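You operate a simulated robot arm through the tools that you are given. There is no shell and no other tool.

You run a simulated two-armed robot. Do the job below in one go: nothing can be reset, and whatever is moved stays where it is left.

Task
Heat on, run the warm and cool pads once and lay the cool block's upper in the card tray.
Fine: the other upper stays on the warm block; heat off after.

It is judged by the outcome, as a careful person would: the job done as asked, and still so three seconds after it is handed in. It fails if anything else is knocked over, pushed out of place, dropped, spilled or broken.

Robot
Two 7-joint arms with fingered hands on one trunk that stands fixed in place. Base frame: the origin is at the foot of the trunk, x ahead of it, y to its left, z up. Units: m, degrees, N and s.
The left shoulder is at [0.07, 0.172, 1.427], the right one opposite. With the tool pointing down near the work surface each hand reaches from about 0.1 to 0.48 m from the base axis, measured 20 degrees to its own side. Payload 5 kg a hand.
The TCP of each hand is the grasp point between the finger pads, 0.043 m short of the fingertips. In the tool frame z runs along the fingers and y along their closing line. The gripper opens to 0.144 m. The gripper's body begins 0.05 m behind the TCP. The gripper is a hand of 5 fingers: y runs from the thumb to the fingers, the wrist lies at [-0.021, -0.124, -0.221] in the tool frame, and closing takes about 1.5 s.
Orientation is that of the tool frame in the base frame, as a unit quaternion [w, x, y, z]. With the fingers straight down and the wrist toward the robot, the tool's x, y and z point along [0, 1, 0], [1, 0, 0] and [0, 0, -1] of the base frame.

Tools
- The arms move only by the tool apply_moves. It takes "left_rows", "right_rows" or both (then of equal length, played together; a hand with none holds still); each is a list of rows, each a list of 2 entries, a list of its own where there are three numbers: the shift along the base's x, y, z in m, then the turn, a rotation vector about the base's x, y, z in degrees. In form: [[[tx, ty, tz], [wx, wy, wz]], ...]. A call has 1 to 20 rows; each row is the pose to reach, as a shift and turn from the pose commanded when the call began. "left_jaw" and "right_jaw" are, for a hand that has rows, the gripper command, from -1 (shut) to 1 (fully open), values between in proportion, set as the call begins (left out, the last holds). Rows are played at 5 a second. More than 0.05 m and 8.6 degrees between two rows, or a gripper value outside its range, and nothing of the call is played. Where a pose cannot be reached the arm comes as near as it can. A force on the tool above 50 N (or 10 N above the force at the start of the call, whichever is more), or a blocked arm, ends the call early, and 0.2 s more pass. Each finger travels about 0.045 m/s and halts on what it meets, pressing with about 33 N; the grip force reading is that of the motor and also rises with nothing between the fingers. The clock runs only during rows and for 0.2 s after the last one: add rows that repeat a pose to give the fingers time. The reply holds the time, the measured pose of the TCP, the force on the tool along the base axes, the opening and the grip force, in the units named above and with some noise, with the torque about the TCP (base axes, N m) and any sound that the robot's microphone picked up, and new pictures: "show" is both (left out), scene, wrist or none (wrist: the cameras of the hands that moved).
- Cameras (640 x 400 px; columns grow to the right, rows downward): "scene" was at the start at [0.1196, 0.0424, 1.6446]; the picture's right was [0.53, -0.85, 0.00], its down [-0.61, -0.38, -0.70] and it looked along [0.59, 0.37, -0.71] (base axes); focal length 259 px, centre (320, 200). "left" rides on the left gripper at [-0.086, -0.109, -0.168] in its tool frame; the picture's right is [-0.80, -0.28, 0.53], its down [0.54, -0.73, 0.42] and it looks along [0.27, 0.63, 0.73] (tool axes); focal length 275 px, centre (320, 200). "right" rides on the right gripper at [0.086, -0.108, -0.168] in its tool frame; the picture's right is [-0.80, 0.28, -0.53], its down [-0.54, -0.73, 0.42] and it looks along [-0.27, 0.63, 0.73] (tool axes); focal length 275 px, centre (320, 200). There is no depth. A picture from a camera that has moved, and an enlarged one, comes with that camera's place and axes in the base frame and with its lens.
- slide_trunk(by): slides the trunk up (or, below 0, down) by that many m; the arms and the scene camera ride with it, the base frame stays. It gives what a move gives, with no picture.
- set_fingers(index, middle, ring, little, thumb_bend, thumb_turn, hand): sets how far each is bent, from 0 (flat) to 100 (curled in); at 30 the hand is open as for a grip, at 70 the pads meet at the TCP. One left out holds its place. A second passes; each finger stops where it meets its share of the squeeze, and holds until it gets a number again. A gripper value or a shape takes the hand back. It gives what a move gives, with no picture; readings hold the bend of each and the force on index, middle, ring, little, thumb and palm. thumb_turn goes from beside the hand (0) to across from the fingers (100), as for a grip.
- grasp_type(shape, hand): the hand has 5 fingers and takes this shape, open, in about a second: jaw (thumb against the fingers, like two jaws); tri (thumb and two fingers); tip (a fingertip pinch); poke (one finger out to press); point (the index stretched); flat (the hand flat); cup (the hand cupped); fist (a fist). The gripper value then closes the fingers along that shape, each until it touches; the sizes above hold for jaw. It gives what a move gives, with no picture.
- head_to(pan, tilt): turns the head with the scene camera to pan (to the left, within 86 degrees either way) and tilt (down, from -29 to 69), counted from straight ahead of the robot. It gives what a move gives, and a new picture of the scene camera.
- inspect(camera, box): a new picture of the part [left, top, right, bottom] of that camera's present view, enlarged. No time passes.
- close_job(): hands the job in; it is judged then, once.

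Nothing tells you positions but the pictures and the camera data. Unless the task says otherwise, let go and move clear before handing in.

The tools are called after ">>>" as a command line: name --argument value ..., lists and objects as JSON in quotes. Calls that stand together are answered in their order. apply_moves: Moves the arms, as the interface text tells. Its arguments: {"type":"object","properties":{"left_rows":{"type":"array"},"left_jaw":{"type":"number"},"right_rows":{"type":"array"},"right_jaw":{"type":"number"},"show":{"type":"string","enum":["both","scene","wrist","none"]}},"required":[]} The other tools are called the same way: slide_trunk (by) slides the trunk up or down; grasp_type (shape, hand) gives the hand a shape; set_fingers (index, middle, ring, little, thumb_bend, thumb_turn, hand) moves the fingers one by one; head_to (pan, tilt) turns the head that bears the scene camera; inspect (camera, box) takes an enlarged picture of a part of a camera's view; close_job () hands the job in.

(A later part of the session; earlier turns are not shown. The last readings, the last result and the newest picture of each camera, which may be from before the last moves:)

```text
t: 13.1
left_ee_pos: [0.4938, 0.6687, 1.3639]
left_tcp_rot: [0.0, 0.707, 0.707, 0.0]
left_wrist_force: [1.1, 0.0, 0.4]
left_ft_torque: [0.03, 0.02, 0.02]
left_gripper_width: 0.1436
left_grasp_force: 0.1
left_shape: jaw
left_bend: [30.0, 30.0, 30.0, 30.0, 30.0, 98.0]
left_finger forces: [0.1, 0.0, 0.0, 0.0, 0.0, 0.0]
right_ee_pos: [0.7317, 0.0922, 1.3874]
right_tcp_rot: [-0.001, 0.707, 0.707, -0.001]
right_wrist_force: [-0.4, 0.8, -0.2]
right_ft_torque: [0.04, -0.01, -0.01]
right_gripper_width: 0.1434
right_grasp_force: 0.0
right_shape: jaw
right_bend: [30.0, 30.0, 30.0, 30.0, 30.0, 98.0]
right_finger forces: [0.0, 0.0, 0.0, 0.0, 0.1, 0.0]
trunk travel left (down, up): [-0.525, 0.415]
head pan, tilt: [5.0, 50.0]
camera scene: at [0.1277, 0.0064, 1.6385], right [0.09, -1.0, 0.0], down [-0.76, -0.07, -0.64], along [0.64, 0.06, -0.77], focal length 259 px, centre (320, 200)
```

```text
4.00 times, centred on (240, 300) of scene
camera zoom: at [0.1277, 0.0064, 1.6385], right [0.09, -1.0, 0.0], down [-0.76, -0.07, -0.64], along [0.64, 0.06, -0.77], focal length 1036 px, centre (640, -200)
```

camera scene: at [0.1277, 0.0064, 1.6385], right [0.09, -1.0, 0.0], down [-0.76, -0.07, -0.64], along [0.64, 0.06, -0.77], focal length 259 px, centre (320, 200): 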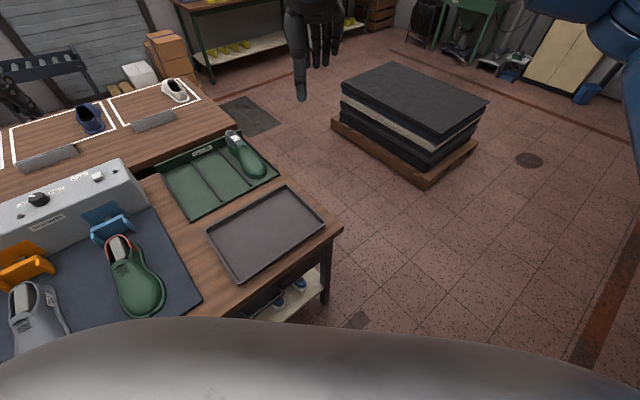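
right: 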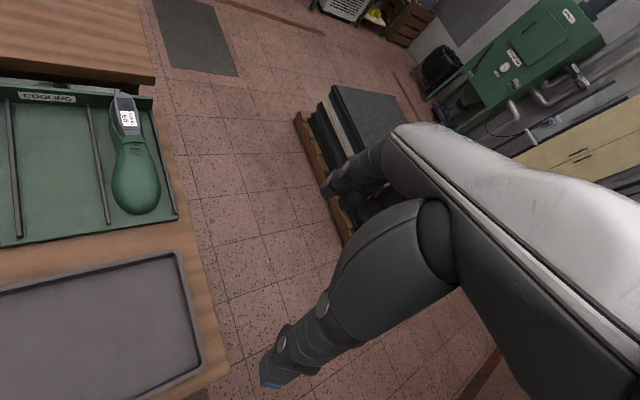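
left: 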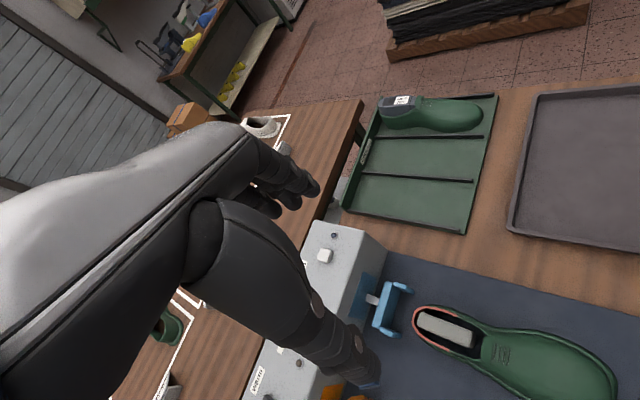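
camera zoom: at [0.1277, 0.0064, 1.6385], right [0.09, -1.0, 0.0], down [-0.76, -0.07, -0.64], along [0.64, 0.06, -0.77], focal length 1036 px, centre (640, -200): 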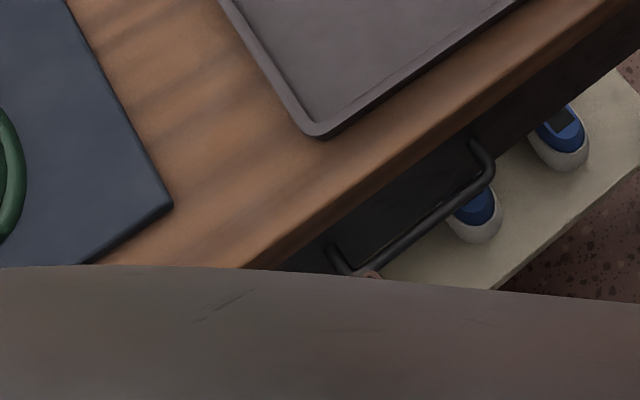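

I see nothing under the bench that's a tray in use, just a drawer bow and shelf, so the plain board tray stays my target. Now I lower the trunk a bit so the left arm can reach the control box, and shape the left hand for a fingertip pinch on the knob.

>>> slide_trunk --by -0.12

>>> head_to --pan 45 --tilt 38

>>> grasp_type --hand "left" --shape "tip"

>>> inspect --camera "left" --box '[0, 0, 640, 400]'

>>> inspect --camera "scene" --box '[160, 80, 480, 280]'

```text
t: 14.6
left_ee_pos: [0.4966, 0.6692, 1.2428]
left_tcp_rot: [0.0, 0.707, 0.708, 0.0]
left_wrist_force: [-0.1, -0.6, -0.1]
left_ft_torque: [0.02, -0.02, -0.03]
left_gripper_width: 0.1438
left_grasp_force: 0.0
left_shape: jaw
left_bend: [30.0, 30.0, 30.0, 30.0, 30.0, 98.0]
left_finger forces: [0.1, 0.1, 0.0, 0.0, 0.0, 0.0]
right_ee_pos: [0.7307, 0.0922, 1.2678]
right_tcp_rot: [0.0, 0.707, 0.707, 0.0]
right_wrist_force: [-0.1, -0.3, 0.3]
right_ft_torque: [0.02, -0.02, 0.03]
right_gripper_width: 0.1437
right_grasp_force: 0.1
right_shape: jaw
right_bend: [30.0, 30.0, 30.0, 30.0, 30.0, 98.0]
right_finger forces: [0.1, 0.0, 0.0, 0.0, 0.1, 0.0]
trunk travel left (down, up): [-0.405, 0.535]
head pan, tilt: [5.0, 50.0]
```

```text
t: 15.7
left_ee_pos: [0.4954, 0.6701, 1.2438]
left_tcp_rot: [0.0, 0.707, 0.707, 0.0]
left_wrist_force: [0.2, 0.7, -0.2]
left_ft_torque: [-0.05, -0.04, 0.0]
left_gripper_width: 0.1437
left_grasp_force: 0.0
left_shape: jaw
left_bend: [30.0, 30.0, 30.0, 30.0, 30.0, 98.0]
left_finger forces: [0.1, 0.0, 0.0, 0.0, 0.1, 0.0]
right_ee_pos: [0.7316, 0.0931, 1.2679]
right_tcp_rot: [0.0, 0.707, 0.707, -0.001]
right_wrist_force: [-0.3, 0.0, -0.8]
right_ft_torque: [0.03, 0.01, -0.02]
right_gripper_width: 0.1437
right_grasp_force: 0.1
right_shape: jaw
right_bend: [30.0, 30.0, 30.0, 30.0, 30.0, 98.0]
right_finger forces: [0.0, 0.0, 0.0, 0.1, 0.1, 0.0]
trunk travel left (down, up): [-0.405, 0.535]
head pan, tilt: [45.0, 38.0]
camera scene: at [0.112, 0.0606, 1.5357], right [0.71, -0.71, 0.0], down [-0.44, -0.44, -0.79], along [0.56, 0.56, -0.62], focal length 259 px, centre (320, 200)
```

scene: 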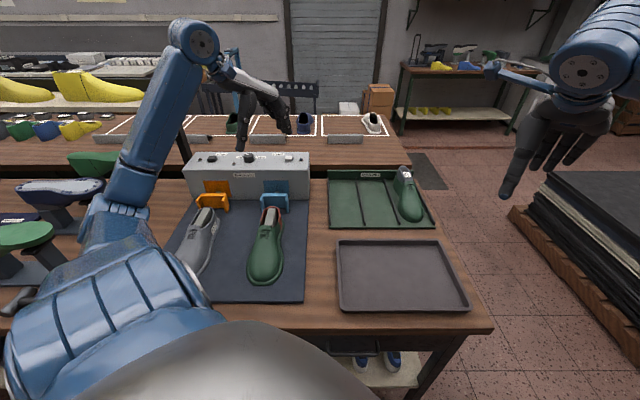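

```text
t: 16.6
left_ee_pos: [0.4964, 0.6688, 1.2435]
left_tcp_rot: [0.0, 0.707, 0.707, 0.0]
left_wrist_force: [-0.9, -0.6, -0.4]
left_ft_torque: [0.0, 0.0, -0.03]
left_gripper_width: 0.1436
left_grasp_force: 0.0
left_shape: tip
left_bend: [30.0, 98.0, 99.0, 99.0, 30.0, 98.0]
left_finger forces: [0.0, 0.0, 0.1, 0.0, 0.0, 0.1]
right_ee_pos: [0.7319, 0.0922, 1.2684]
right_tcp_rot: [0.0, 0.707, 0.707, 0.0]
right_wrist_force: [0.0, -0.3, 0.2]
right_ft_torque: [-0.02, -0.02, 0.0]
right_gripper_width: 0.1435
right_grasp_force: 0.1
right_shape: jaw
right_bend: [30.0, 30.0, 30.0, 30.0, 30.0, 98.0]
right_finger forces: [0.0, 0.0, 0.1, 0.0, 0.1, 0.1]
trunk travel left (down, up): [-0.405, 0.535]
head pan, tilt: [45.0, 38.0]
```

```text
1.00 times, centred on (320, 200) of left (not enlarged: the box is as wide or as high as the picture)
camera zoom: at [0.3878, 0.5822, 1.4121], right [-0.28, -0.8, -0.53], down [-0.73, 0.54, -0.42], along [0.63, 0.27, -0.73], focal length 275 px, centre (320, 200)
```

zoom: 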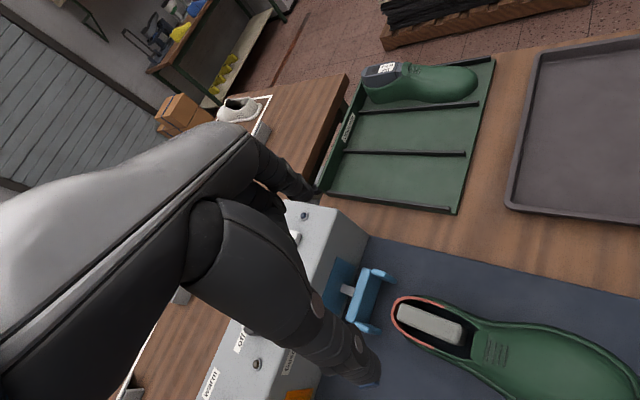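

```text
2.00 times, centred on (320, 180) of scene
camera zoom: at [0.1121, 0.0606, 1.5357], right [0.71, -0.71, 0.0], down [-0.44, -0.44, -0.79], along [0.56, 0.56, -0.62], focal length 518 px, centre (320, 240)
```

zoom: 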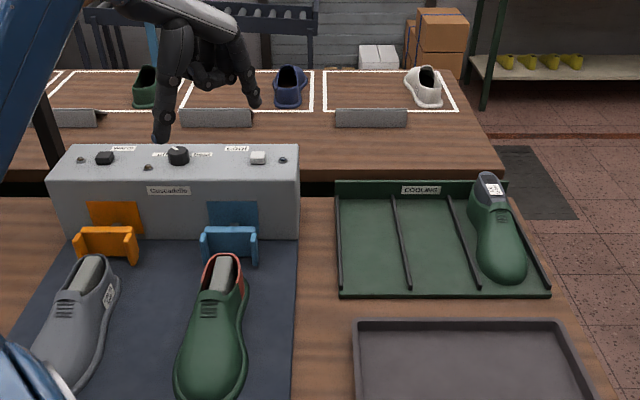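

I see the left hand in a pinch shape with index and thumb open, high above the box. I'll zoom on the knob to judge its pointer direction and shape.

>>> inspect --camera "scene" --box '[225, 145, 273, 175]'

>>> inspect --camera "scene" --box '[180, 145, 320, 215]'

>>> inspect --camera "scene" --box '[100, 20, 260, 160]'

```text
13.33 times, centred on (249, 160) of scene
camera zoom: at [0.1121, 0.0606, 1.5357], right [0.71, -0.71, 0.0], down [-0.44, -0.44, -0.79], along [0.56, 0.56, -0.62], focal length 3453 px, centre (1267, 733)
```

zoom: 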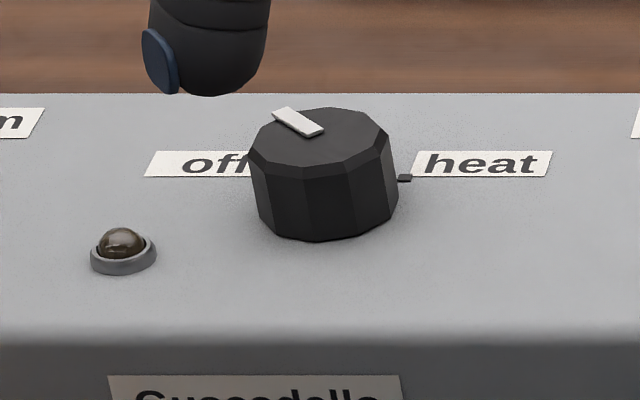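

```text
4.57 times, centred on (250, 180) of scene
camera zoom: at [0.1121, 0.0606, 1.5357], right [0.71, -0.71, 0.0], down [-0.44, -0.44, -0.79], along [0.56, 0.56, -0.62], focal length 1184 px, centre (640, 291)
```

zoom: 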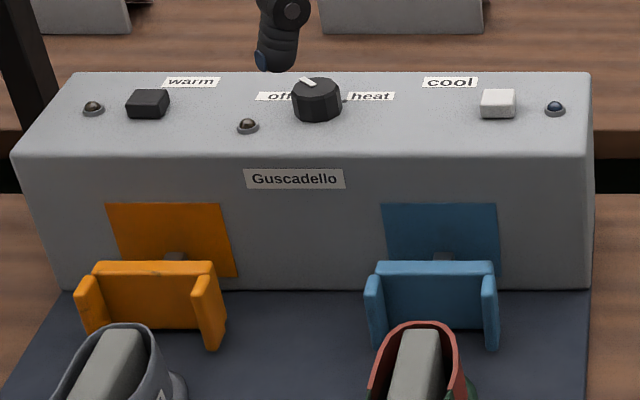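

```text
2.86 times, centred on (180, 90) of scene
camera zoom: at [0.1121, 0.0606, 1.5357], right [0.71, -0.71, 0.0], down [-0.44, -0.44, -0.79], along [0.56, 0.56, -0.62], focal length 740 px, centre (720, 514)
```

zoom: 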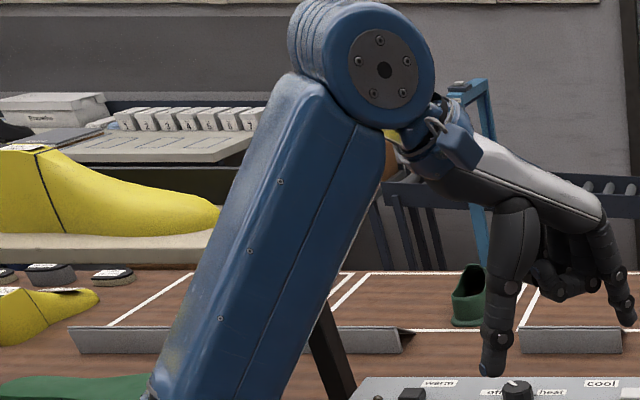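

I see the knob (about 46 mm wide, pointer at back-left "off", a tick at back-right for "heat"), so it needs roughly a 90° clockwise turn. I move the left hand over the knob with the hand yawed so it can turn through that range.

>>> apply_moves --left_rows '[[[0.006, 0.022, -0.002], [0, 0, 8]], [[0.012, 0.045, -0.004], [0, 0, 16]], [[0.019, 0.067, -0.006], [0, 0, 24]], [[0.025, 0.09, -0.008], [0, 0, 32]], [[0.032, 0.112, -0.01], [0, 0, 40]], [[0.038, 0.135, -0.012], [0, 0, 48]], [[0.045, 0.157, -0.014], [0, 0, 56]], [[0.051, 0.18, -0.016], [0, 0, 64]], [[0.057, 0.202, -0.018], [0, 0, 72]], [[0.064, 0.225, -0.02], [0, 0, 80]], [[0.07, 0.247, -0.022], [0, 0, 88]], [[0.07, 0.247, -0.022], [0, 0, 88]], [[0.07, 0.247, -0.022], [0, 0, 88]]]' --show "both"

```text
t: 19.4
left_ee_pos: [0.5655, 0.9175, 1.2211]
left_tcp_rot: [0.0, 0.018, 1.0, 0.0]
left_wrist_force: [0.5, -0.5, 0.1]
left_ft_torque: [-0.02, -0.03, 0.01]
left_gripper_width: 0.144
left_grasp_force: 0.0
left_shape: tip
left_bend: [30.0, 98.0, 99.0, 99.0, 30.0, 98.0]
left_finger forces: [0.0, 0.0, 0.0, 0.1, 0.0, 0.1]
right_ee_pos: [0.732, 0.0921, 1.2677]
right_tcp_rot: [0.0, 0.707, 0.707, 0.0]
right_wrist_force: [0.0, -0.6, -0.8]
right_ft_torque: [-0.02, -0.02, 0.02]
right_gripper_width: 0.1437
right_grasp_force: 0.0
right_shape: jaw
right_bend: [30.0, 30.0, 30.0, 30.0, 30.0, 98.0]
right_finger forces: [0.0, 0.0, 0.0, 0.1, 0.1, 0.1]
trunk travel left (down, up): [-0.405, 0.535]
head pan, tilt: [45.0, 38.0]
camera scene: at [0.1118, 0.0605, 1.5357], right [0.71, -0.71, 0.0], down [-0.44, -0.44, -0.79], along [0.56, 0.56, -0.62], focal length 259 px, centre (320, 200)
camera left: at [0.6483, 0.8049, 1.3898], right [0.79, -0.31, -0.53], down [-0.57, -0.71, -0.42], along [-0.25, 0.64, -0.73], focal length 275 px, centre (320, 200)
```

scene: 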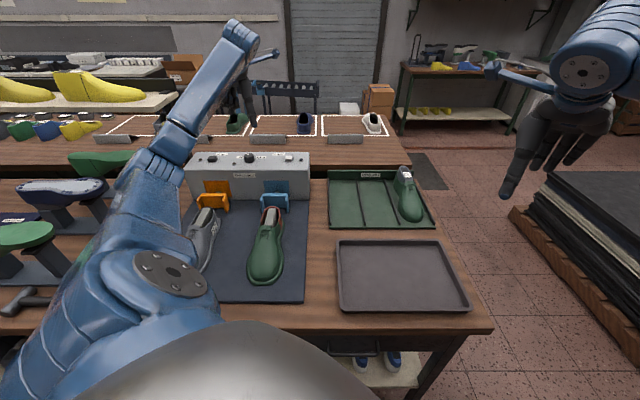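
left: 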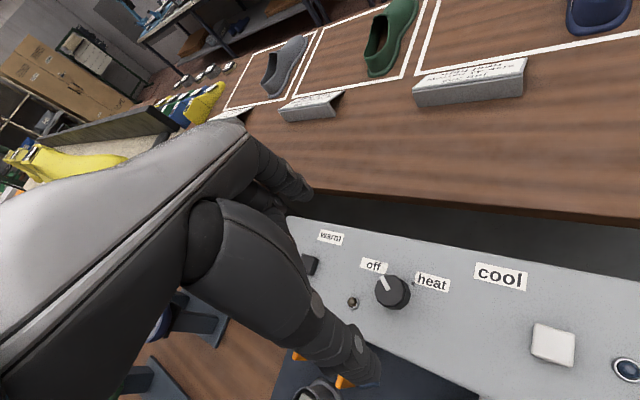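

I reached the hover over the knob cleanly, and the left camera now sees card text on the plates of the back table. I'll read those and check the knob alignment.

>>> inspect --camera "left" --box '[410, 50, 538, 115]'

>>> inspect --camera "left" --box '[280, 85, 350, 125]'

>>> inspect --camera "left" --box '[280, 200, 520, 400]'

>>> inspect --camera "scene" --box '[190, 60, 300, 180]'

```text
5.00 times, centred on (474, 82) of left
camera zoom: at [0.6483, 0.8049, 1.3898], right [0.79, -0.31, -0.53], down [-0.57, -0.71, -0.42], along [-0.25, 0.64, -0.73], focal length 1376 px, centre (-450, 788)
```

zoom: 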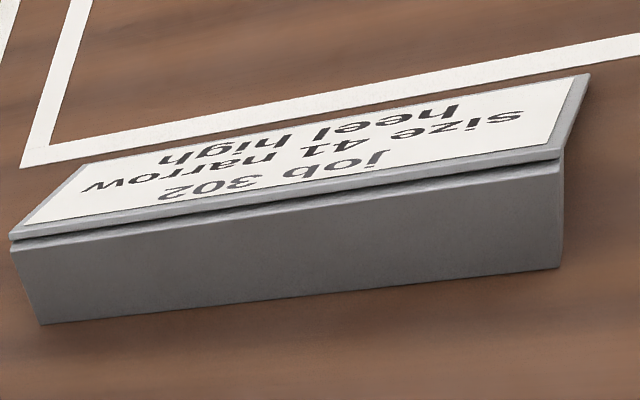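

```text
9.14 times, centred on (315, 105) of left
camera zoom: at [0.6483, 0.8049, 1.3898], right [0.79, -0.31, -0.53], down [-0.57, -0.71, -0.42], along [-0.25, 0.64, -0.73], focal length 2517 px, centre (366, 1069)
```

zoom: 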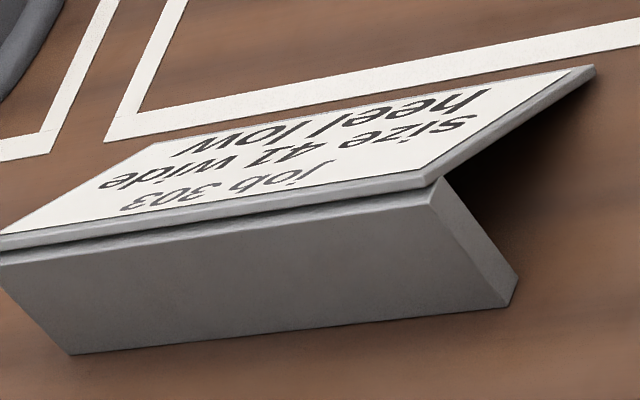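

```text
2.00 times, centred on (400, 300) of left
camera zoom: at [0.6483, 0.8049, 1.3898], right [0.79, -0.31, -0.53], down [-0.57, -0.71, -0.42], along [-0.25, 0.64, -0.73], focal length 551 px, centre (160, 0)
```

zoom: 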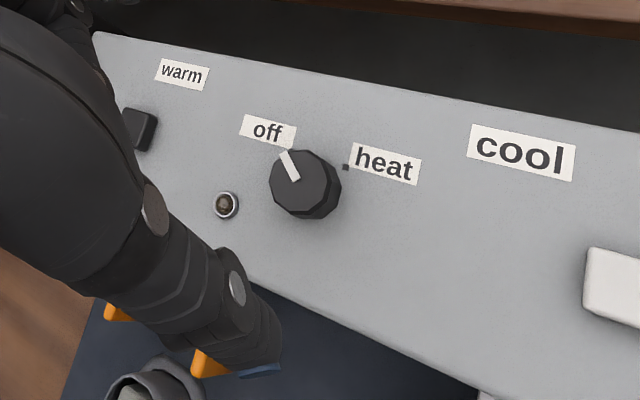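

```text
3.33 times, centred on (245, 120) of scene
camera zoom: at [0.1118, 0.0605, 1.5357], right [0.71, -0.71, 0.0], down [-0.44, -0.44, -0.79], along [0.56, 0.56, -0.62], focal length 863 px, centre (570, 467)
```

zoom: 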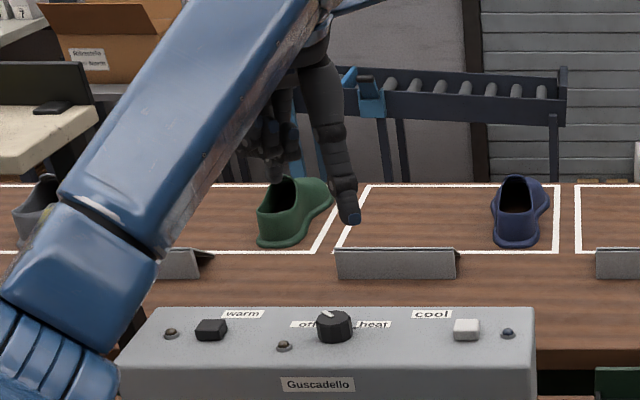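

I see the bay cards are job cards for another station, not trays. The knob centre comes out at about (0.568, 0.918) with its top at z 1.038, right under the hand. I'll narrow the pinch to about 8 cm and look before descending.

>>> apply_moves --left_rows '[[[0.001, 0.0, -0.04], [0, 0, 0]], [[0.002, 0.0, -0.08], [0, 0, 0]], [[0.002, 0.0, -0.1], [0, 0, 0]], [[0.002, 0.0, -0.1], [0, 0, 0]], [[0.002, 0.0, -0.1], [0, 0, 0]]]' --left_jaw 0.15 --show "both"

>>> inspect --camera "scene" --box '[205, 100, 285, 175]'

>>> inspect --camera "left" --box '[240, 180, 480, 380]'

```text
t: 20.6
left_ee_pos: [0.5681, 0.9154, 1.1216]
left_tcp_rot: [0.0, 0.017, 1.0, 0.0]
left_wrist_force: [0.3, -0.6, -0.1]
left_ft_torque: [-0.02, -0.02, 0.0]
left_gripper_width: 0.0834
left_grasp_force: 0.0
left_shape: tip
left_bend: [73.0, 98.0, 99.0, 99.0, 67.0, 100.0]
left_finger forces: [0.0, 0.1, 0.0, 0.0, 0.0, 0.0]
right_ee_pos: [0.731, 0.0929, 1.2669]
right_tcp_rot: [0.0, 0.707, 0.707, -0.001]
right_wrist_force: [0.7, 0.6, 0.2]
right_ft_torque: [-0.04, 0.01, 0.01]
right_gripper_width: 0.1434
right_grasp_force: 0.2
right_shape: jaw
right_bend: [30.0, 30.0, 30.0, 30.0, 30.0, 98.0]
right_finger forces: [0.0, 0.1, 0.0, 0.1, 0.1, 0.0]
trunk travel left (down, up): [-0.405, 0.535]
head pan, tilt: [45.0, 38.0]
camera scene: at [0.1121, 0.0608, 1.5356], right [0.71, -0.71, 0.0], down [-0.44, -0.44, -0.79], along [0.56, 0.56, -0.62], focal length 259 px, centre (320, 200)
camera left: at [0.6514, 0.8035, 1.2905], right [0.79, -0.31, -0.53], down [-0.57, -0.71, -0.42], along [-0.25, 0.64, -0.73], focal length 275 px, centre (320, 200)
```

scene: 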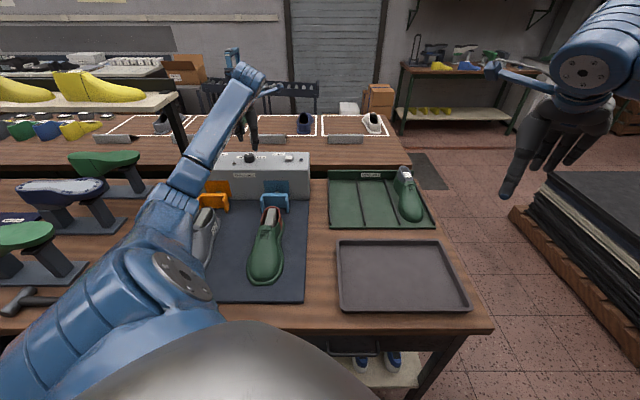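
left: 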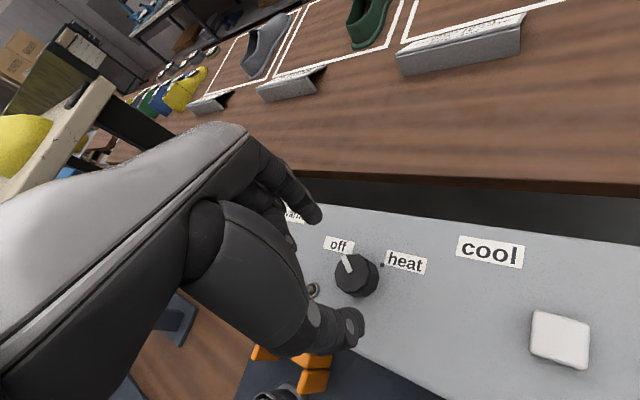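

```text
5.33 times, centred on (245, 138) of scene
camera zoom: at [0.1121, 0.0608, 1.5356], right [0.71, -0.71, 0.0], down [-0.44, -0.44, -0.79], along [0.56, 0.56, -0.62], focal length 1381 px, centre (720, 533)
```

zoom: 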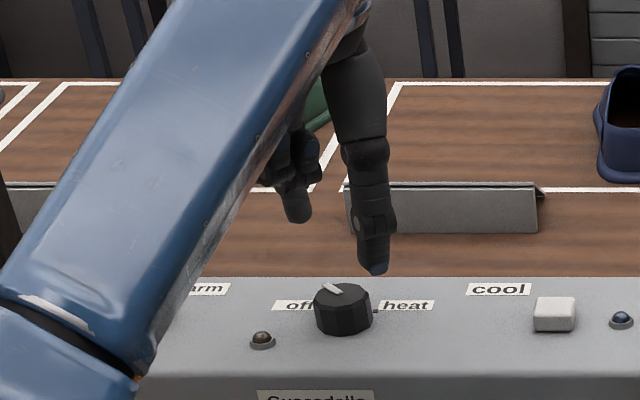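

```text
2.00 times, centred on (360, 280) of left
camera zoom: at [0.6514, 0.8035, 1.2905], right [0.79, -0.31, -0.53], down [-0.57, -0.71, -0.42], along [-0.25, 0.64, -0.73], focal length 551 px, centre (240, 40)
```

zoom: 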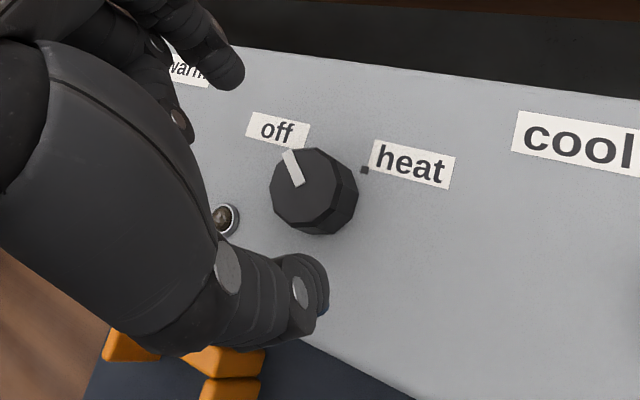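

I see thumb and index straddling the knob about 10 cm apart, tips at z about 1.077. I lower until the tips are just above the box top, then check.

>>> apply_moves --left_rows '[[[0.0, 0.001, -0.02], [0, 0, 0]], [[0.0, 0.002, -0.04], [0, 0, 0]], [[0.0, 0.002, -0.055], [0, 0, 0]], [[0.0, 0.002, -0.064], [0, 0, 0]], [[0.0, 0.002, -0.064], [0, 0, 0]]]' --show "wrist"

>>> inspect --camera "scene" --box '[205, 110, 285, 175]'

>>> inspect --camera "left" --box '[240, 180, 480, 380]'

```text
t: 21.8
left_ee_pos: [0.5672, 0.9185, 1.0572]
left_tcp_rot: [0.0, 0.017, 1.0, 0.0]
left_wrist_force: [-0.1, -0.1, 1.5]
left_ft_torque: [0.1, 0.01, 0.0]
left_gripper_width: 0.0833
left_grasp_force: 0.0
left_shape: tip
left_bend: [73.0, 98.0, 99.0, 99.0, 67.0, 100.0]
left_finger forces: [1.8, 0.0, 0.0, 0.1, 0.1, 0.0]
right_ee_pos: [0.7306, 0.0918, 1.2685]
right_tcp_rot: [0.0, 0.707, 0.707, 0.0]
right_wrist_force: [-0.3, -1.3, -0.1]
right_ft_torque: [0.02, -0.02, 0.0]
right_gripper_width: 0.1433
right_grasp_force: 0.1
right_shape: jaw
right_bend: [30.0, 30.0, 30.0, 30.0, 30.0, 98.0]
right_finger forces: [0.0, 0.0, 0.0, 0.0, 0.1, 0.1]
trunk travel left (down, up): [-0.405, 0.535]
head pan, tilt: [45.0, 38.0]
camera left: at [0.65, 0.8061, 1.2267], right [0.79, -0.31, -0.53], down [-0.57, -0.71, -0.42], along [-0.25, 0.64, -0.73], focal length 275 px, centre (320, 200)
```

left: 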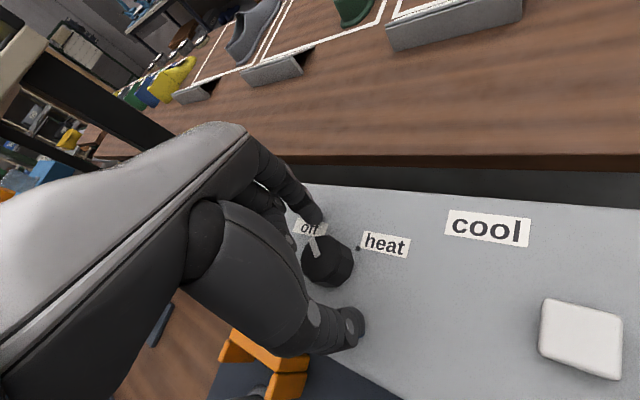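

```text
6.15 times, centred on (245, 142) of scene
camera zoom: at [0.1119, 0.0604, 1.5357], right [0.71, -0.71, 0.0], down [-0.44, -0.44, -0.79], along [0.56, 0.56, -0.62], focal length 1594 px, centre (782, 554)
```

zoom: 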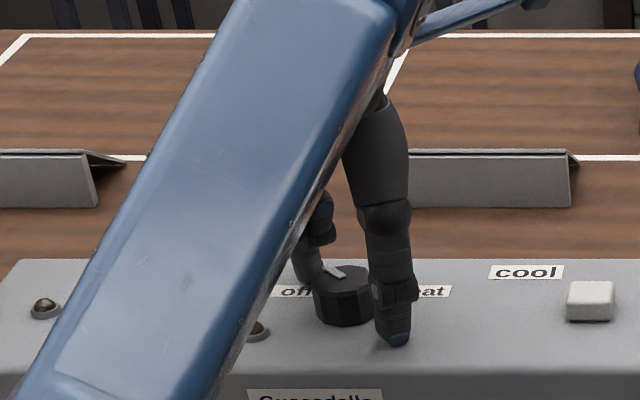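

```text
2.00 times, centred on (360, 280) of left
camera zoom: at [0.65, 0.8061, 1.2267], right [0.79, -0.31, -0.53], down [-0.57, -0.71, -0.42], along [-0.25, 0.64, -0.73], focal length 551 px, centre (240, 40)
```

zoom: 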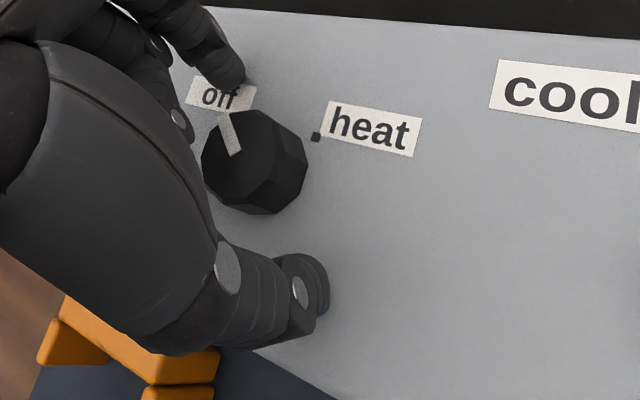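

I see the index just brushing the box top (1.8 N) with thumb and index on either side of the knob. I raise 3 mm and close the pinch.

>>> apply_moves --left_rows '[[[0.0, 0.0, 0.003], [0, 0, 0]], [[0.0, 0.0, 0.003], [0, 0, 0]], [[0.0, 0.0, 0.003], [0, 0, 0]], [[0.0, 0.0, 0.003], [0, 0, 0]], [[0.0, 0.0, 0.003], [0, 0, 0]], [[0.0, 0.0, 0.003], [0, 0, 0]], [[0.0, 0.0, 0.003], [0, 0, 0]], [[0.0, 0.0, 0.003], [0, 0, 0]]]' --left_jaw -1 --show "wrist"

>>> inspect --camera "left" --box '[240, 180, 480, 380]'

>>> inspect --camera "scene" --box '[205, 110, 285, 175]'

```text
t: 23.6
left_ee_pos: [0.5675, 0.9146, 1.0632]
left_tcp_rot: [0.0, 0.018, 1.0, 0.001]
left_wrist_force: [2.4, -20.1, 1.7]
left_ft_torque: [-1.02, -0.08, -0.02]
left_gripper_width: 0.0278
left_grasp_force: 32.7
left_shape: tip
left_bend: [74.0, 100.0, 100.0, 100.0, 69.0, 100.0]
left_finger forces: [25.0, 0.0, 0.0, 0.0, 44.4, 0.0]
right_ee_pos: [0.7313, 0.0901, 1.2671]
right_tcp_rot: [0.0, 0.708, 0.707, 0.001]
right_wrist_force: [-0.5, 0.2, 0.4]
right_ft_torque: [-0.01, 0.0, -0.02]
right_gripper_width: 0.1435
right_grasp_force: 0.1
right_shape: jaw
right_bend: [30.0, 30.0, 30.0, 30.0, 30.0, 98.0]
right_finger forces: [0.2, 0.0, 0.1, 0.0, 0.0, 0.0]
trunk travel left (down, up): [-0.405, 0.535]
head pan, tilt: [45.0, 38.0]
camera left: at [0.6512, 0.8032, 1.231], right [0.79, -0.31, -0.53], down [-0.57, -0.71, -0.42], along [-0.24, 0.64, -0.73], focal length 275 px, centre (320, 200)
```

left: 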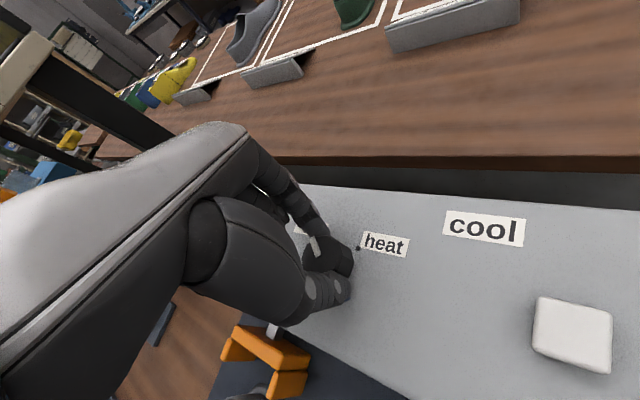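

```text
2.00 times, centred on (360, 280) of left
camera zoom: at [0.6512, 0.8032, 1.231], right [0.79, -0.31, -0.53], down [-0.57, -0.71, -0.42], along [-0.24, 0.64, -0.73], focal length 551 px, centre (240, 40)
```

zoom: 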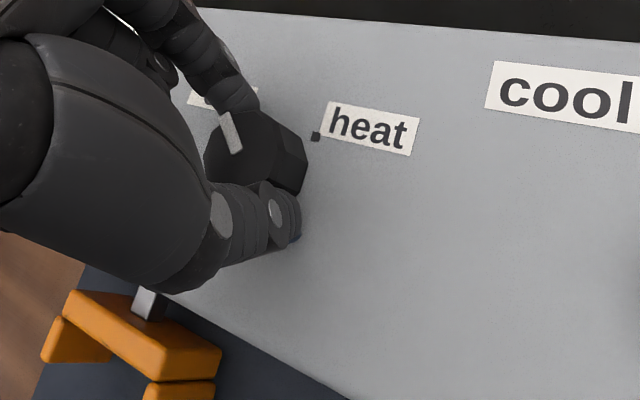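

```text
6.15 times, centred on (245, 142) of scene
camera zoom: at [0.1123, 0.0576, 1.5358], right [0.71, -0.71, 0.0], down [-0.44, -0.43, -0.79], along [0.56, 0.56, -0.61], focal length 1594 px, centre (782, 554)
```

zoom: 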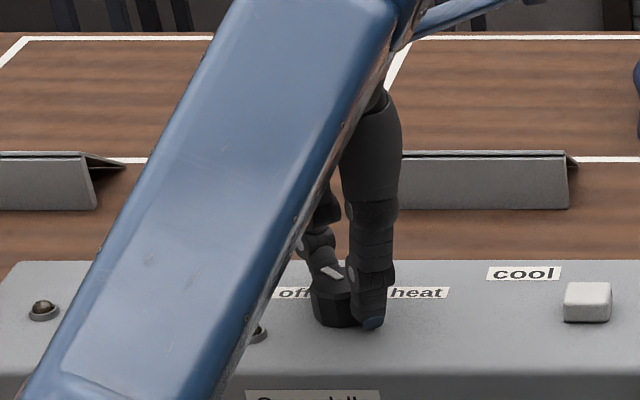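

I see the knob pinched between thumb and index (25 and 44 N). I now turn clockwise in small steps and watch the pointer.

>>> apply_moves --left_rows '[[[0.0, -0.002, 0.0], [0, 0, -6]], [[0.0, -0.003, 0.0], [0, 0, -12]], [[0.0, -0.003, 0.0], [0, 0, -18]], [[0.0, -0.003, 0.0], [0, 0, -24]], [[0.0, -0.003, 0.0], [0, 0, -30]], [[0.0, -0.003, 0.0], [0, 0, -30]]]' --show "wrist"

>>> inspect --camera "left" --box '[240, 180, 480, 380]'

>>> inspect --camera "scene" --box '[205, 110, 285, 175]'

```text
t: 25.0
left_ee_pos: [0.5656, 0.9146, 1.0626]
left_tcp_rot: [0.0, 0.275, 0.961, 0.0]
left_wrist_force: [-7.5, -10.0, 6.7]
left_ft_torque: [-0.57, 0.41, 0.09]
left_gripper_width: 0.0273
left_grasp_force: 33.3
left_shape: tip
left_bend: [74.0, 100.0, 100.0, 100.0, 69.0, 100.0]
left_finger forces: [28.6, 0.0, 0.0, 0.1, 41.5, 0.0]
right_ee_pos: [0.7298, 0.0924, 1.2683]
right_tcp_rot: [-0.001, 0.707, 0.707, 0.001]
right_wrist_force: [0.1, 0.3, 0.4]
right_ft_torque: [-0.01, -0.02, 0.0]
right_gripper_width: 0.1435
right_grasp_force: 0.1
right_shape: jaw
right_bend: [30.0, 30.0, 30.0, 30.0, 30.0, 98.0]
right_finger forces: [0.0, 0.0, 0.0, 0.1, 0.0, 0.0]
trunk travel left (down, up): [-0.405, 0.535]
head pan, tilt: [45.0, 38.0]
camera left: at [0.5813, 0.7758, 1.2308], right [0.52, -0.66, -0.54], down [-0.84, -0.33, -0.42], along [0.11, 0.67, -0.73], focal length 275 px, centre (320, 200)
```

left: 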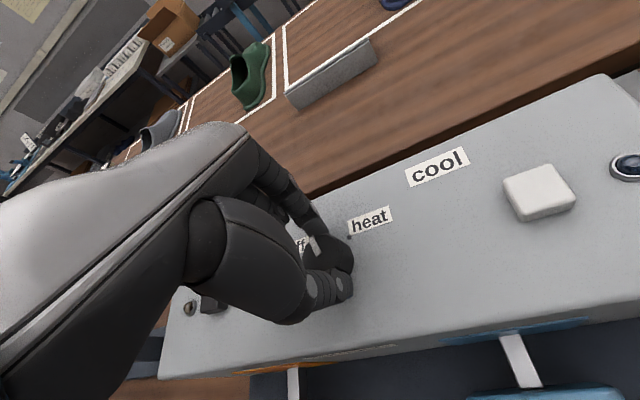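

```text
2.00 times, centred on (360, 280) of left
camera zoom: at [0.5813, 0.7758, 1.2308], right [0.52, -0.66, -0.54], down [-0.84, -0.33, -0.42], along [0.11, 0.67, -0.73], focal length 551 px, centre (240, 40)
```

zoom: 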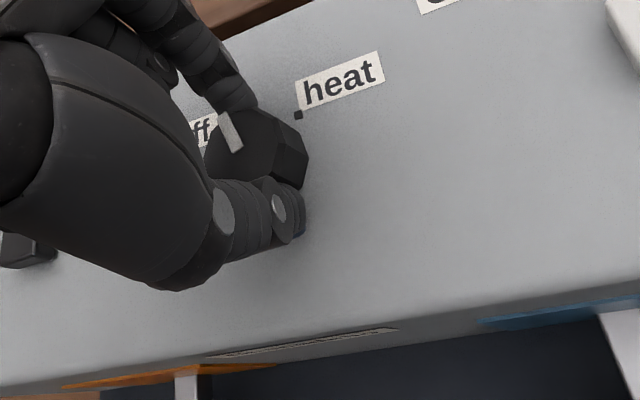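

```text
6.15 times, centred on (245, 142) of scene
camera zoom: at [0.1104, 0.0584, 1.5359], right [0.71, -0.71, 0.0], down [-0.43, -0.43, -0.79], along [0.56, 0.56, -0.61], focal length 1594 px, centre (782, 554)
```

zoom: 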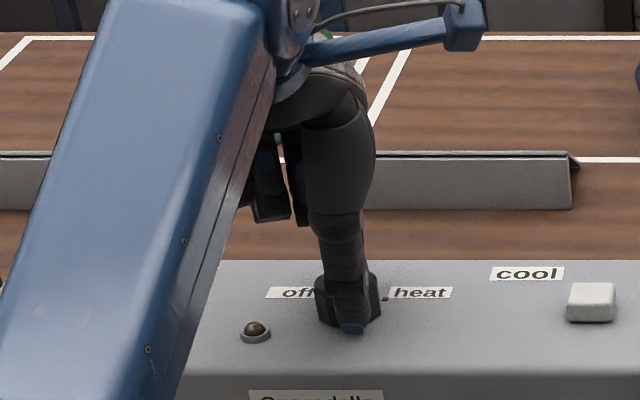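

I see the knob turning together with the fingers, about 30° so far. I continue another 45° and check the pointer against the heat tick.

>>> apply_moves --left_rows '[[[0.0, 0.0, 0.0], [0, 0, -7]], [[0.0, 0.0, 0.0], [0, 0, -14]], [[0.0, 0.0, 0.0], [0, 0, -21]], [[0.0, 0.0, 0.0], [0, 0, -28]], [[0.0, 0.0, 0.0], [0, 0, -35]], [[0.0, 0.0, 0.0], [0, 0, -42]], [[0.0, 0.0, 0.0], [0, 0, -46]], [[0.0, 0.0, 0.0], [0, 0, -46]]]' --show "wrist"

>>> inspect --camera "left" --box '[240, 180, 480, 380]'

>>> inspect --camera "scene" --box '[205, 110, 285, 175]'

```text
t: 26.8
left_ee_pos: [0.5646, 0.9149, 1.0624]
left_tcp_rot: [0.0, 0.629, 0.777, 0.001]
left_wrist_force: [-27.7, 1.9, 9.6]
left_ft_torque: [-0.06, 1.34, 0.14]
left_gripper_width: 0.0256
left_grasp_force: 32.9
left_shape: tip
left_bend: [74.0, 100.0, 100.0, 100.0, 68.0, 100.0]
left_finger forces: [22.0, 0.0, 0.0, 0.0, 49.0, 0.0]
right_ee_pos: [0.7278, 0.0907, 1.2707]
right_tcp_rot: [0.002, 0.707, 0.707, 0.001]
right_wrist_force: [-0.4, -0.7, 0.7]
right_ft_torque: [0.01, -0.01, 0.01]
right_gripper_width: 0.1436
right_grasp_force: 0.0
right_shape: jaw
right_bend: [30.0, 30.0, 30.0, 30.0, 30.0, 98.0]
right_finger forces: [0.0, 0.0, 0.0, 0.1, 0.0, 0.0]
trunk travel left (down, up): [-0.405, 0.535]
head pan, tilt: [45.0, 38.0]
camera left: at [0.4759, 0.8076, 1.2308], right [-0.11, -0.84, -0.54], down [-0.82, 0.38, -0.42], along [0.56, 0.39, -0.73], focal length 275 px, centre (320, 200)
```

left: 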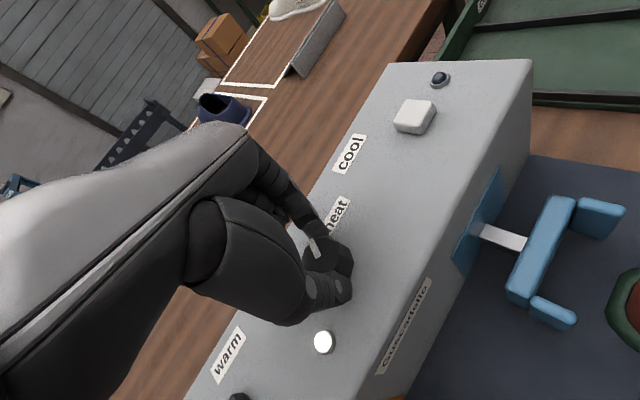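

```text
2.00 times, centred on (360, 280) of left
camera zoom: at [0.4759, 0.8076, 1.2308], right [-0.11, -0.84, -0.54], down [-0.82, 0.38, -0.42], along [0.56, 0.39, -0.73], focal length 551 px, centre (240, 40)
```

zoom: 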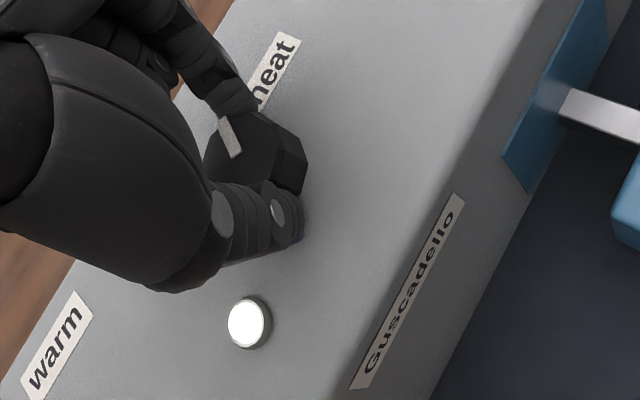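

```text
6.15 times, centred on (245, 142) of scene
camera zoom: at [0.1072, 0.0599, 1.5361], right [0.71, -0.71, 0.0], down [-0.43, -0.44, -0.79], along [0.56, 0.56, -0.61], focal length 1594 px, centre (782, 554)
```

zoom: 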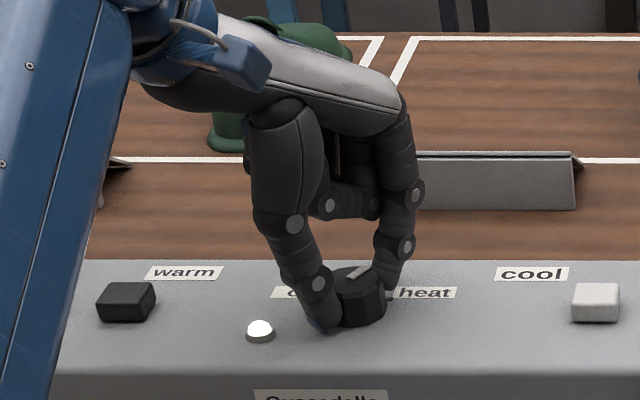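

I see the heat lamp is now lit, so the heat is on at about 76° of turn. I finish the last ~14° toward the tick and then let go.

>>> apply_moves --left_rows '[[[-0.002, 0.0, 0.0], [0, 0, -5]], [[-0.004, 0.0, 0.0], [0, 0, -10]], [[-0.004, 0.0, 0.0], [0, 0, -13]], [[-0.004, 0.0, 0.0], [0, 0, -13]]]' --show "wrist"

>>> inspect --camera "left" --box '[240, 180, 480, 380]'

>>> inspect --camera "scene" --box '[205, 110, 285, 175]'

```text
t: 27.8
left_ee_pos: [0.5619, 0.9162, 1.0624]
left_tcp_rot: [0.001, 0.714, 0.7, 0.0]
left_wrist_force: [-14.6, 5.9, 11.7]
left_ft_torque: [0.14, 0.8, 0.1]
left_gripper_width: 0.0261
left_grasp_force: 32.5
left_shape: tip
left_bend: [74.0, 100.0, 100.0, 100.0, 68.0, 100.0]
left_finger forces: [28.5, 0.0, 0.1, 0.1, 43.7, 0.0]
right_ee_pos: [0.7301, 0.0924, 1.2685]
right_tcp_rot: [0.001, 0.707, 0.707, 0.001]
right_wrist_force: [-0.6, 0.2, 0.0]
right_ft_torque: [-0.01, -0.01, 0.01]
right_gripper_width: 0.1434
right_grasp_force: 0.0
right_shape: jaw
right_bend: [30.0, 30.0, 30.0, 30.0, 30.0, 98.0]
right_finger forces: [0.1, 0.0, 0.0, 0.0, 0.1, 0.1]
trunk travel left (down, up): [-0.405, 0.535]
head pan, tilt: [45.0, 38.0]
camera left: at [0.452, 0.8301, 1.2305], right [-0.3, -0.79, -0.54], down [-0.71, 0.56, -0.42], along [0.63, 0.26, -0.73], focal length 275 px, centre (320, 200)
```

left: 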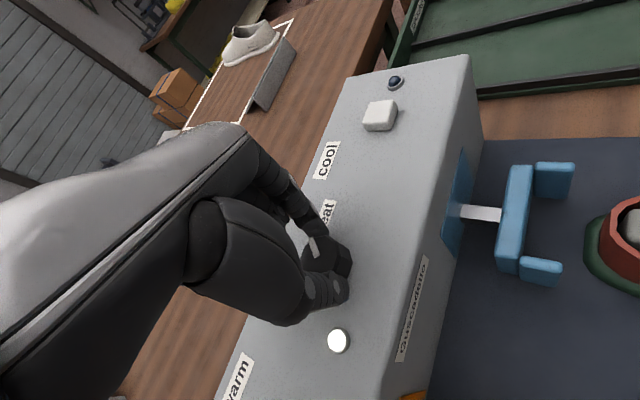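

```text
2.00 times, centred on (360, 280) of left
camera zoom: at [0.452, 0.8301, 1.2305], right [-0.3, -0.79, -0.54], down [-0.71, 0.56, -0.42], along [0.63, 0.26, -0.73], focal length 551 px, centre (240, 40)
```

zoom: 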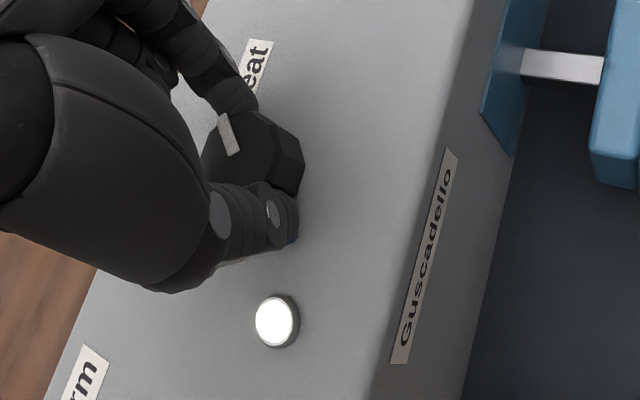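

```text
6.15 times, centred on (245, 142) of scene
camera zoom: at [0.1093, 0.0597, 1.536], right [0.71, -0.71, 0.0], down [-0.43, -0.43, -0.79], along [0.56, 0.56, -0.61], focal length 1594 px, centre (782, 554)
```

zoom: 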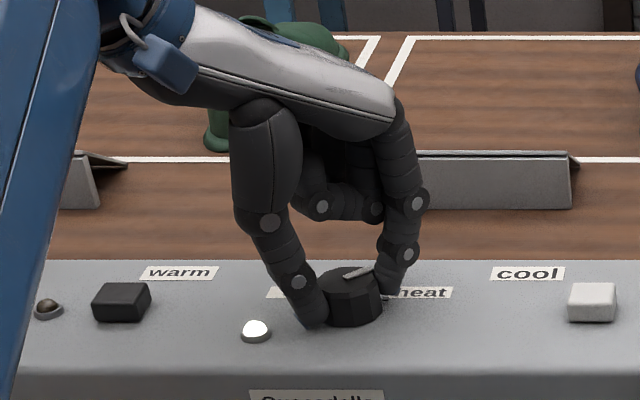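

I see the pointer aimed at the heat tick and the lamp lit. I open the pinch a little and lift straight up so the thumb clears the lamp.

>>> apply_moves --left_rows '[[[0.0, 0.0, 0.001], [0, 0, 0]], [[0.0, 0.0, 0.002], [0, 0, 0]], [[0.0, 0.0, 0.003], [0, 0, 0]], [[0.0, 0.0, 0.02], [0, 0, 0]], [[0.0, 0.0, 0.05], [0, 0, 0]], [[0.0, 0.0, 0.09], [0, 0, 0]], [[0.0, 0.0, 0.12], [0, 0, 0]]]' --left_jaw -0.1 --show "both"

>>> inspect --camera "scene" --box '[180, 140, 320, 220]'

>>> inspect --camera "left" --box '[240, 160, 480, 360]'

```text
t: 29.4
left_ee_pos: [0.5635, 0.9157, 1.1793]
left_tcp_rot: [0.001, 0.714, 0.7, 0.0]
left_wrist_force: [0.6, -1.0, -0.2]
left_ft_torque: [0.05, 0.04, 0.0]
left_gripper_width: 0.0646
left_grasp_force: 0.1
left_shape: tip
left_bend: [73.0, 98.0, 99.0, 99.0, 72.0, 100.0]
left_finger forces: [0.0, 0.0, 0.0, 0.0, 0.1, 0.1]
right_ee_pos: [0.7304, 0.0928, 1.2689]
right_tcp_rot: [0.0, 0.707, 0.707, 0.0]
right_wrist_force: [-0.4, 0.6, -1.3]
right_ft_torque: [0.01, -0.01, 0.02]
right_gripper_width: 0.1436
right_grasp_force: 0.0
right_shape: jaw
right_bend: [30.0, 30.0, 30.0, 30.0, 30.0, 98.0]
right_finger forces: [0.0, 0.0, 0.0, 0.0, 0.0, 0.1]
trunk travel left (down, up): [-0.405, 0.535]
head pan, tilt: [45.0, 38.0]
camera scene: at [0.1119, 0.0599, 1.5356], right [0.71, -0.71, 0.0], down [-0.44, -0.44, -0.79], along [0.56, 0.56, -0.62], focal length 259 px, centre (320, 200)
camera left: at [0.4538, 0.83, 1.349], right [-0.3, -0.79, -0.53], down [-0.72, 0.55, -0.42], along [0.63, 0.26, -0.73], focal length 275 px, centre (320, 200)
```

scene: 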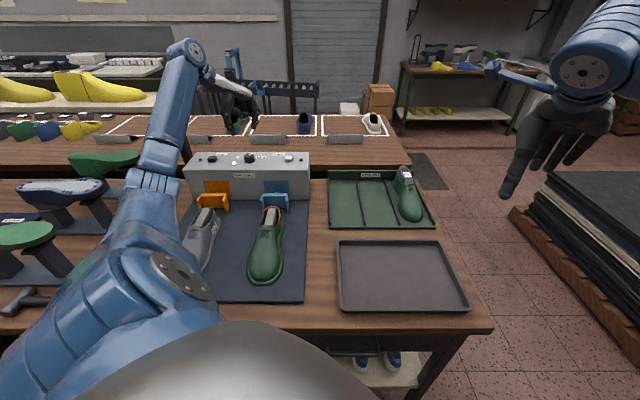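
left: 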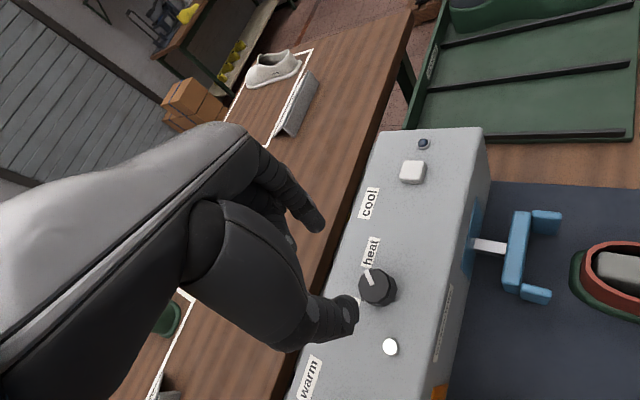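

```text
4.57 times, centred on (250, 180) of scene
camera zoom: at [0.1119, 0.0599, 1.5356], right [0.71, -0.71, 0.0], down [-0.44, -0.44, -0.79], along [0.56, 0.56, -0.62], focal length 1184 px, centre (640, 291)
```

zoom: 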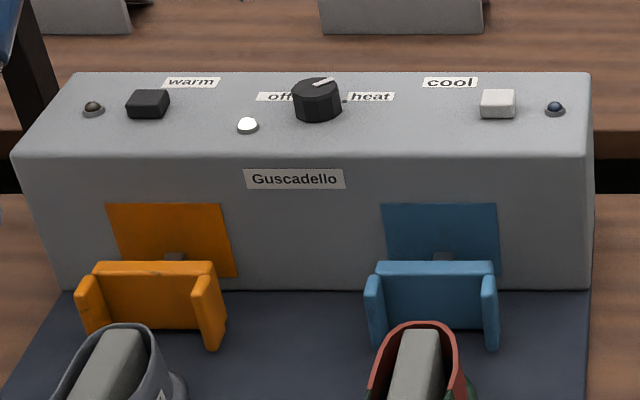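

```text
2.00 times, centred on (360, 260) of left
camera zoom: at [0.4538, 0.83, 1.349], right [-0.3, -0.79, -0.53], down [-0.72, 0.55, -0.42], along [0.63, 0.26, -0.73], focal length 551 px, centre (240, 80)
```

zoom: 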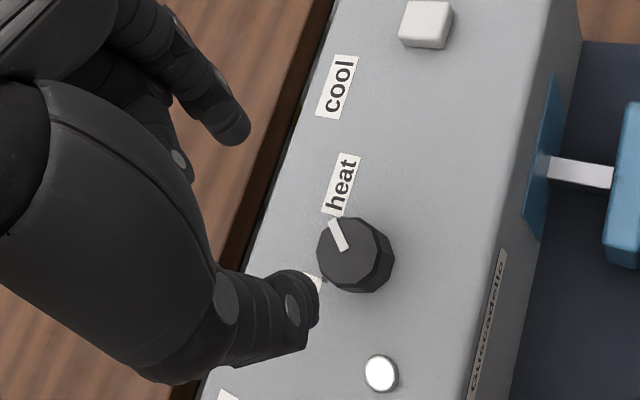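

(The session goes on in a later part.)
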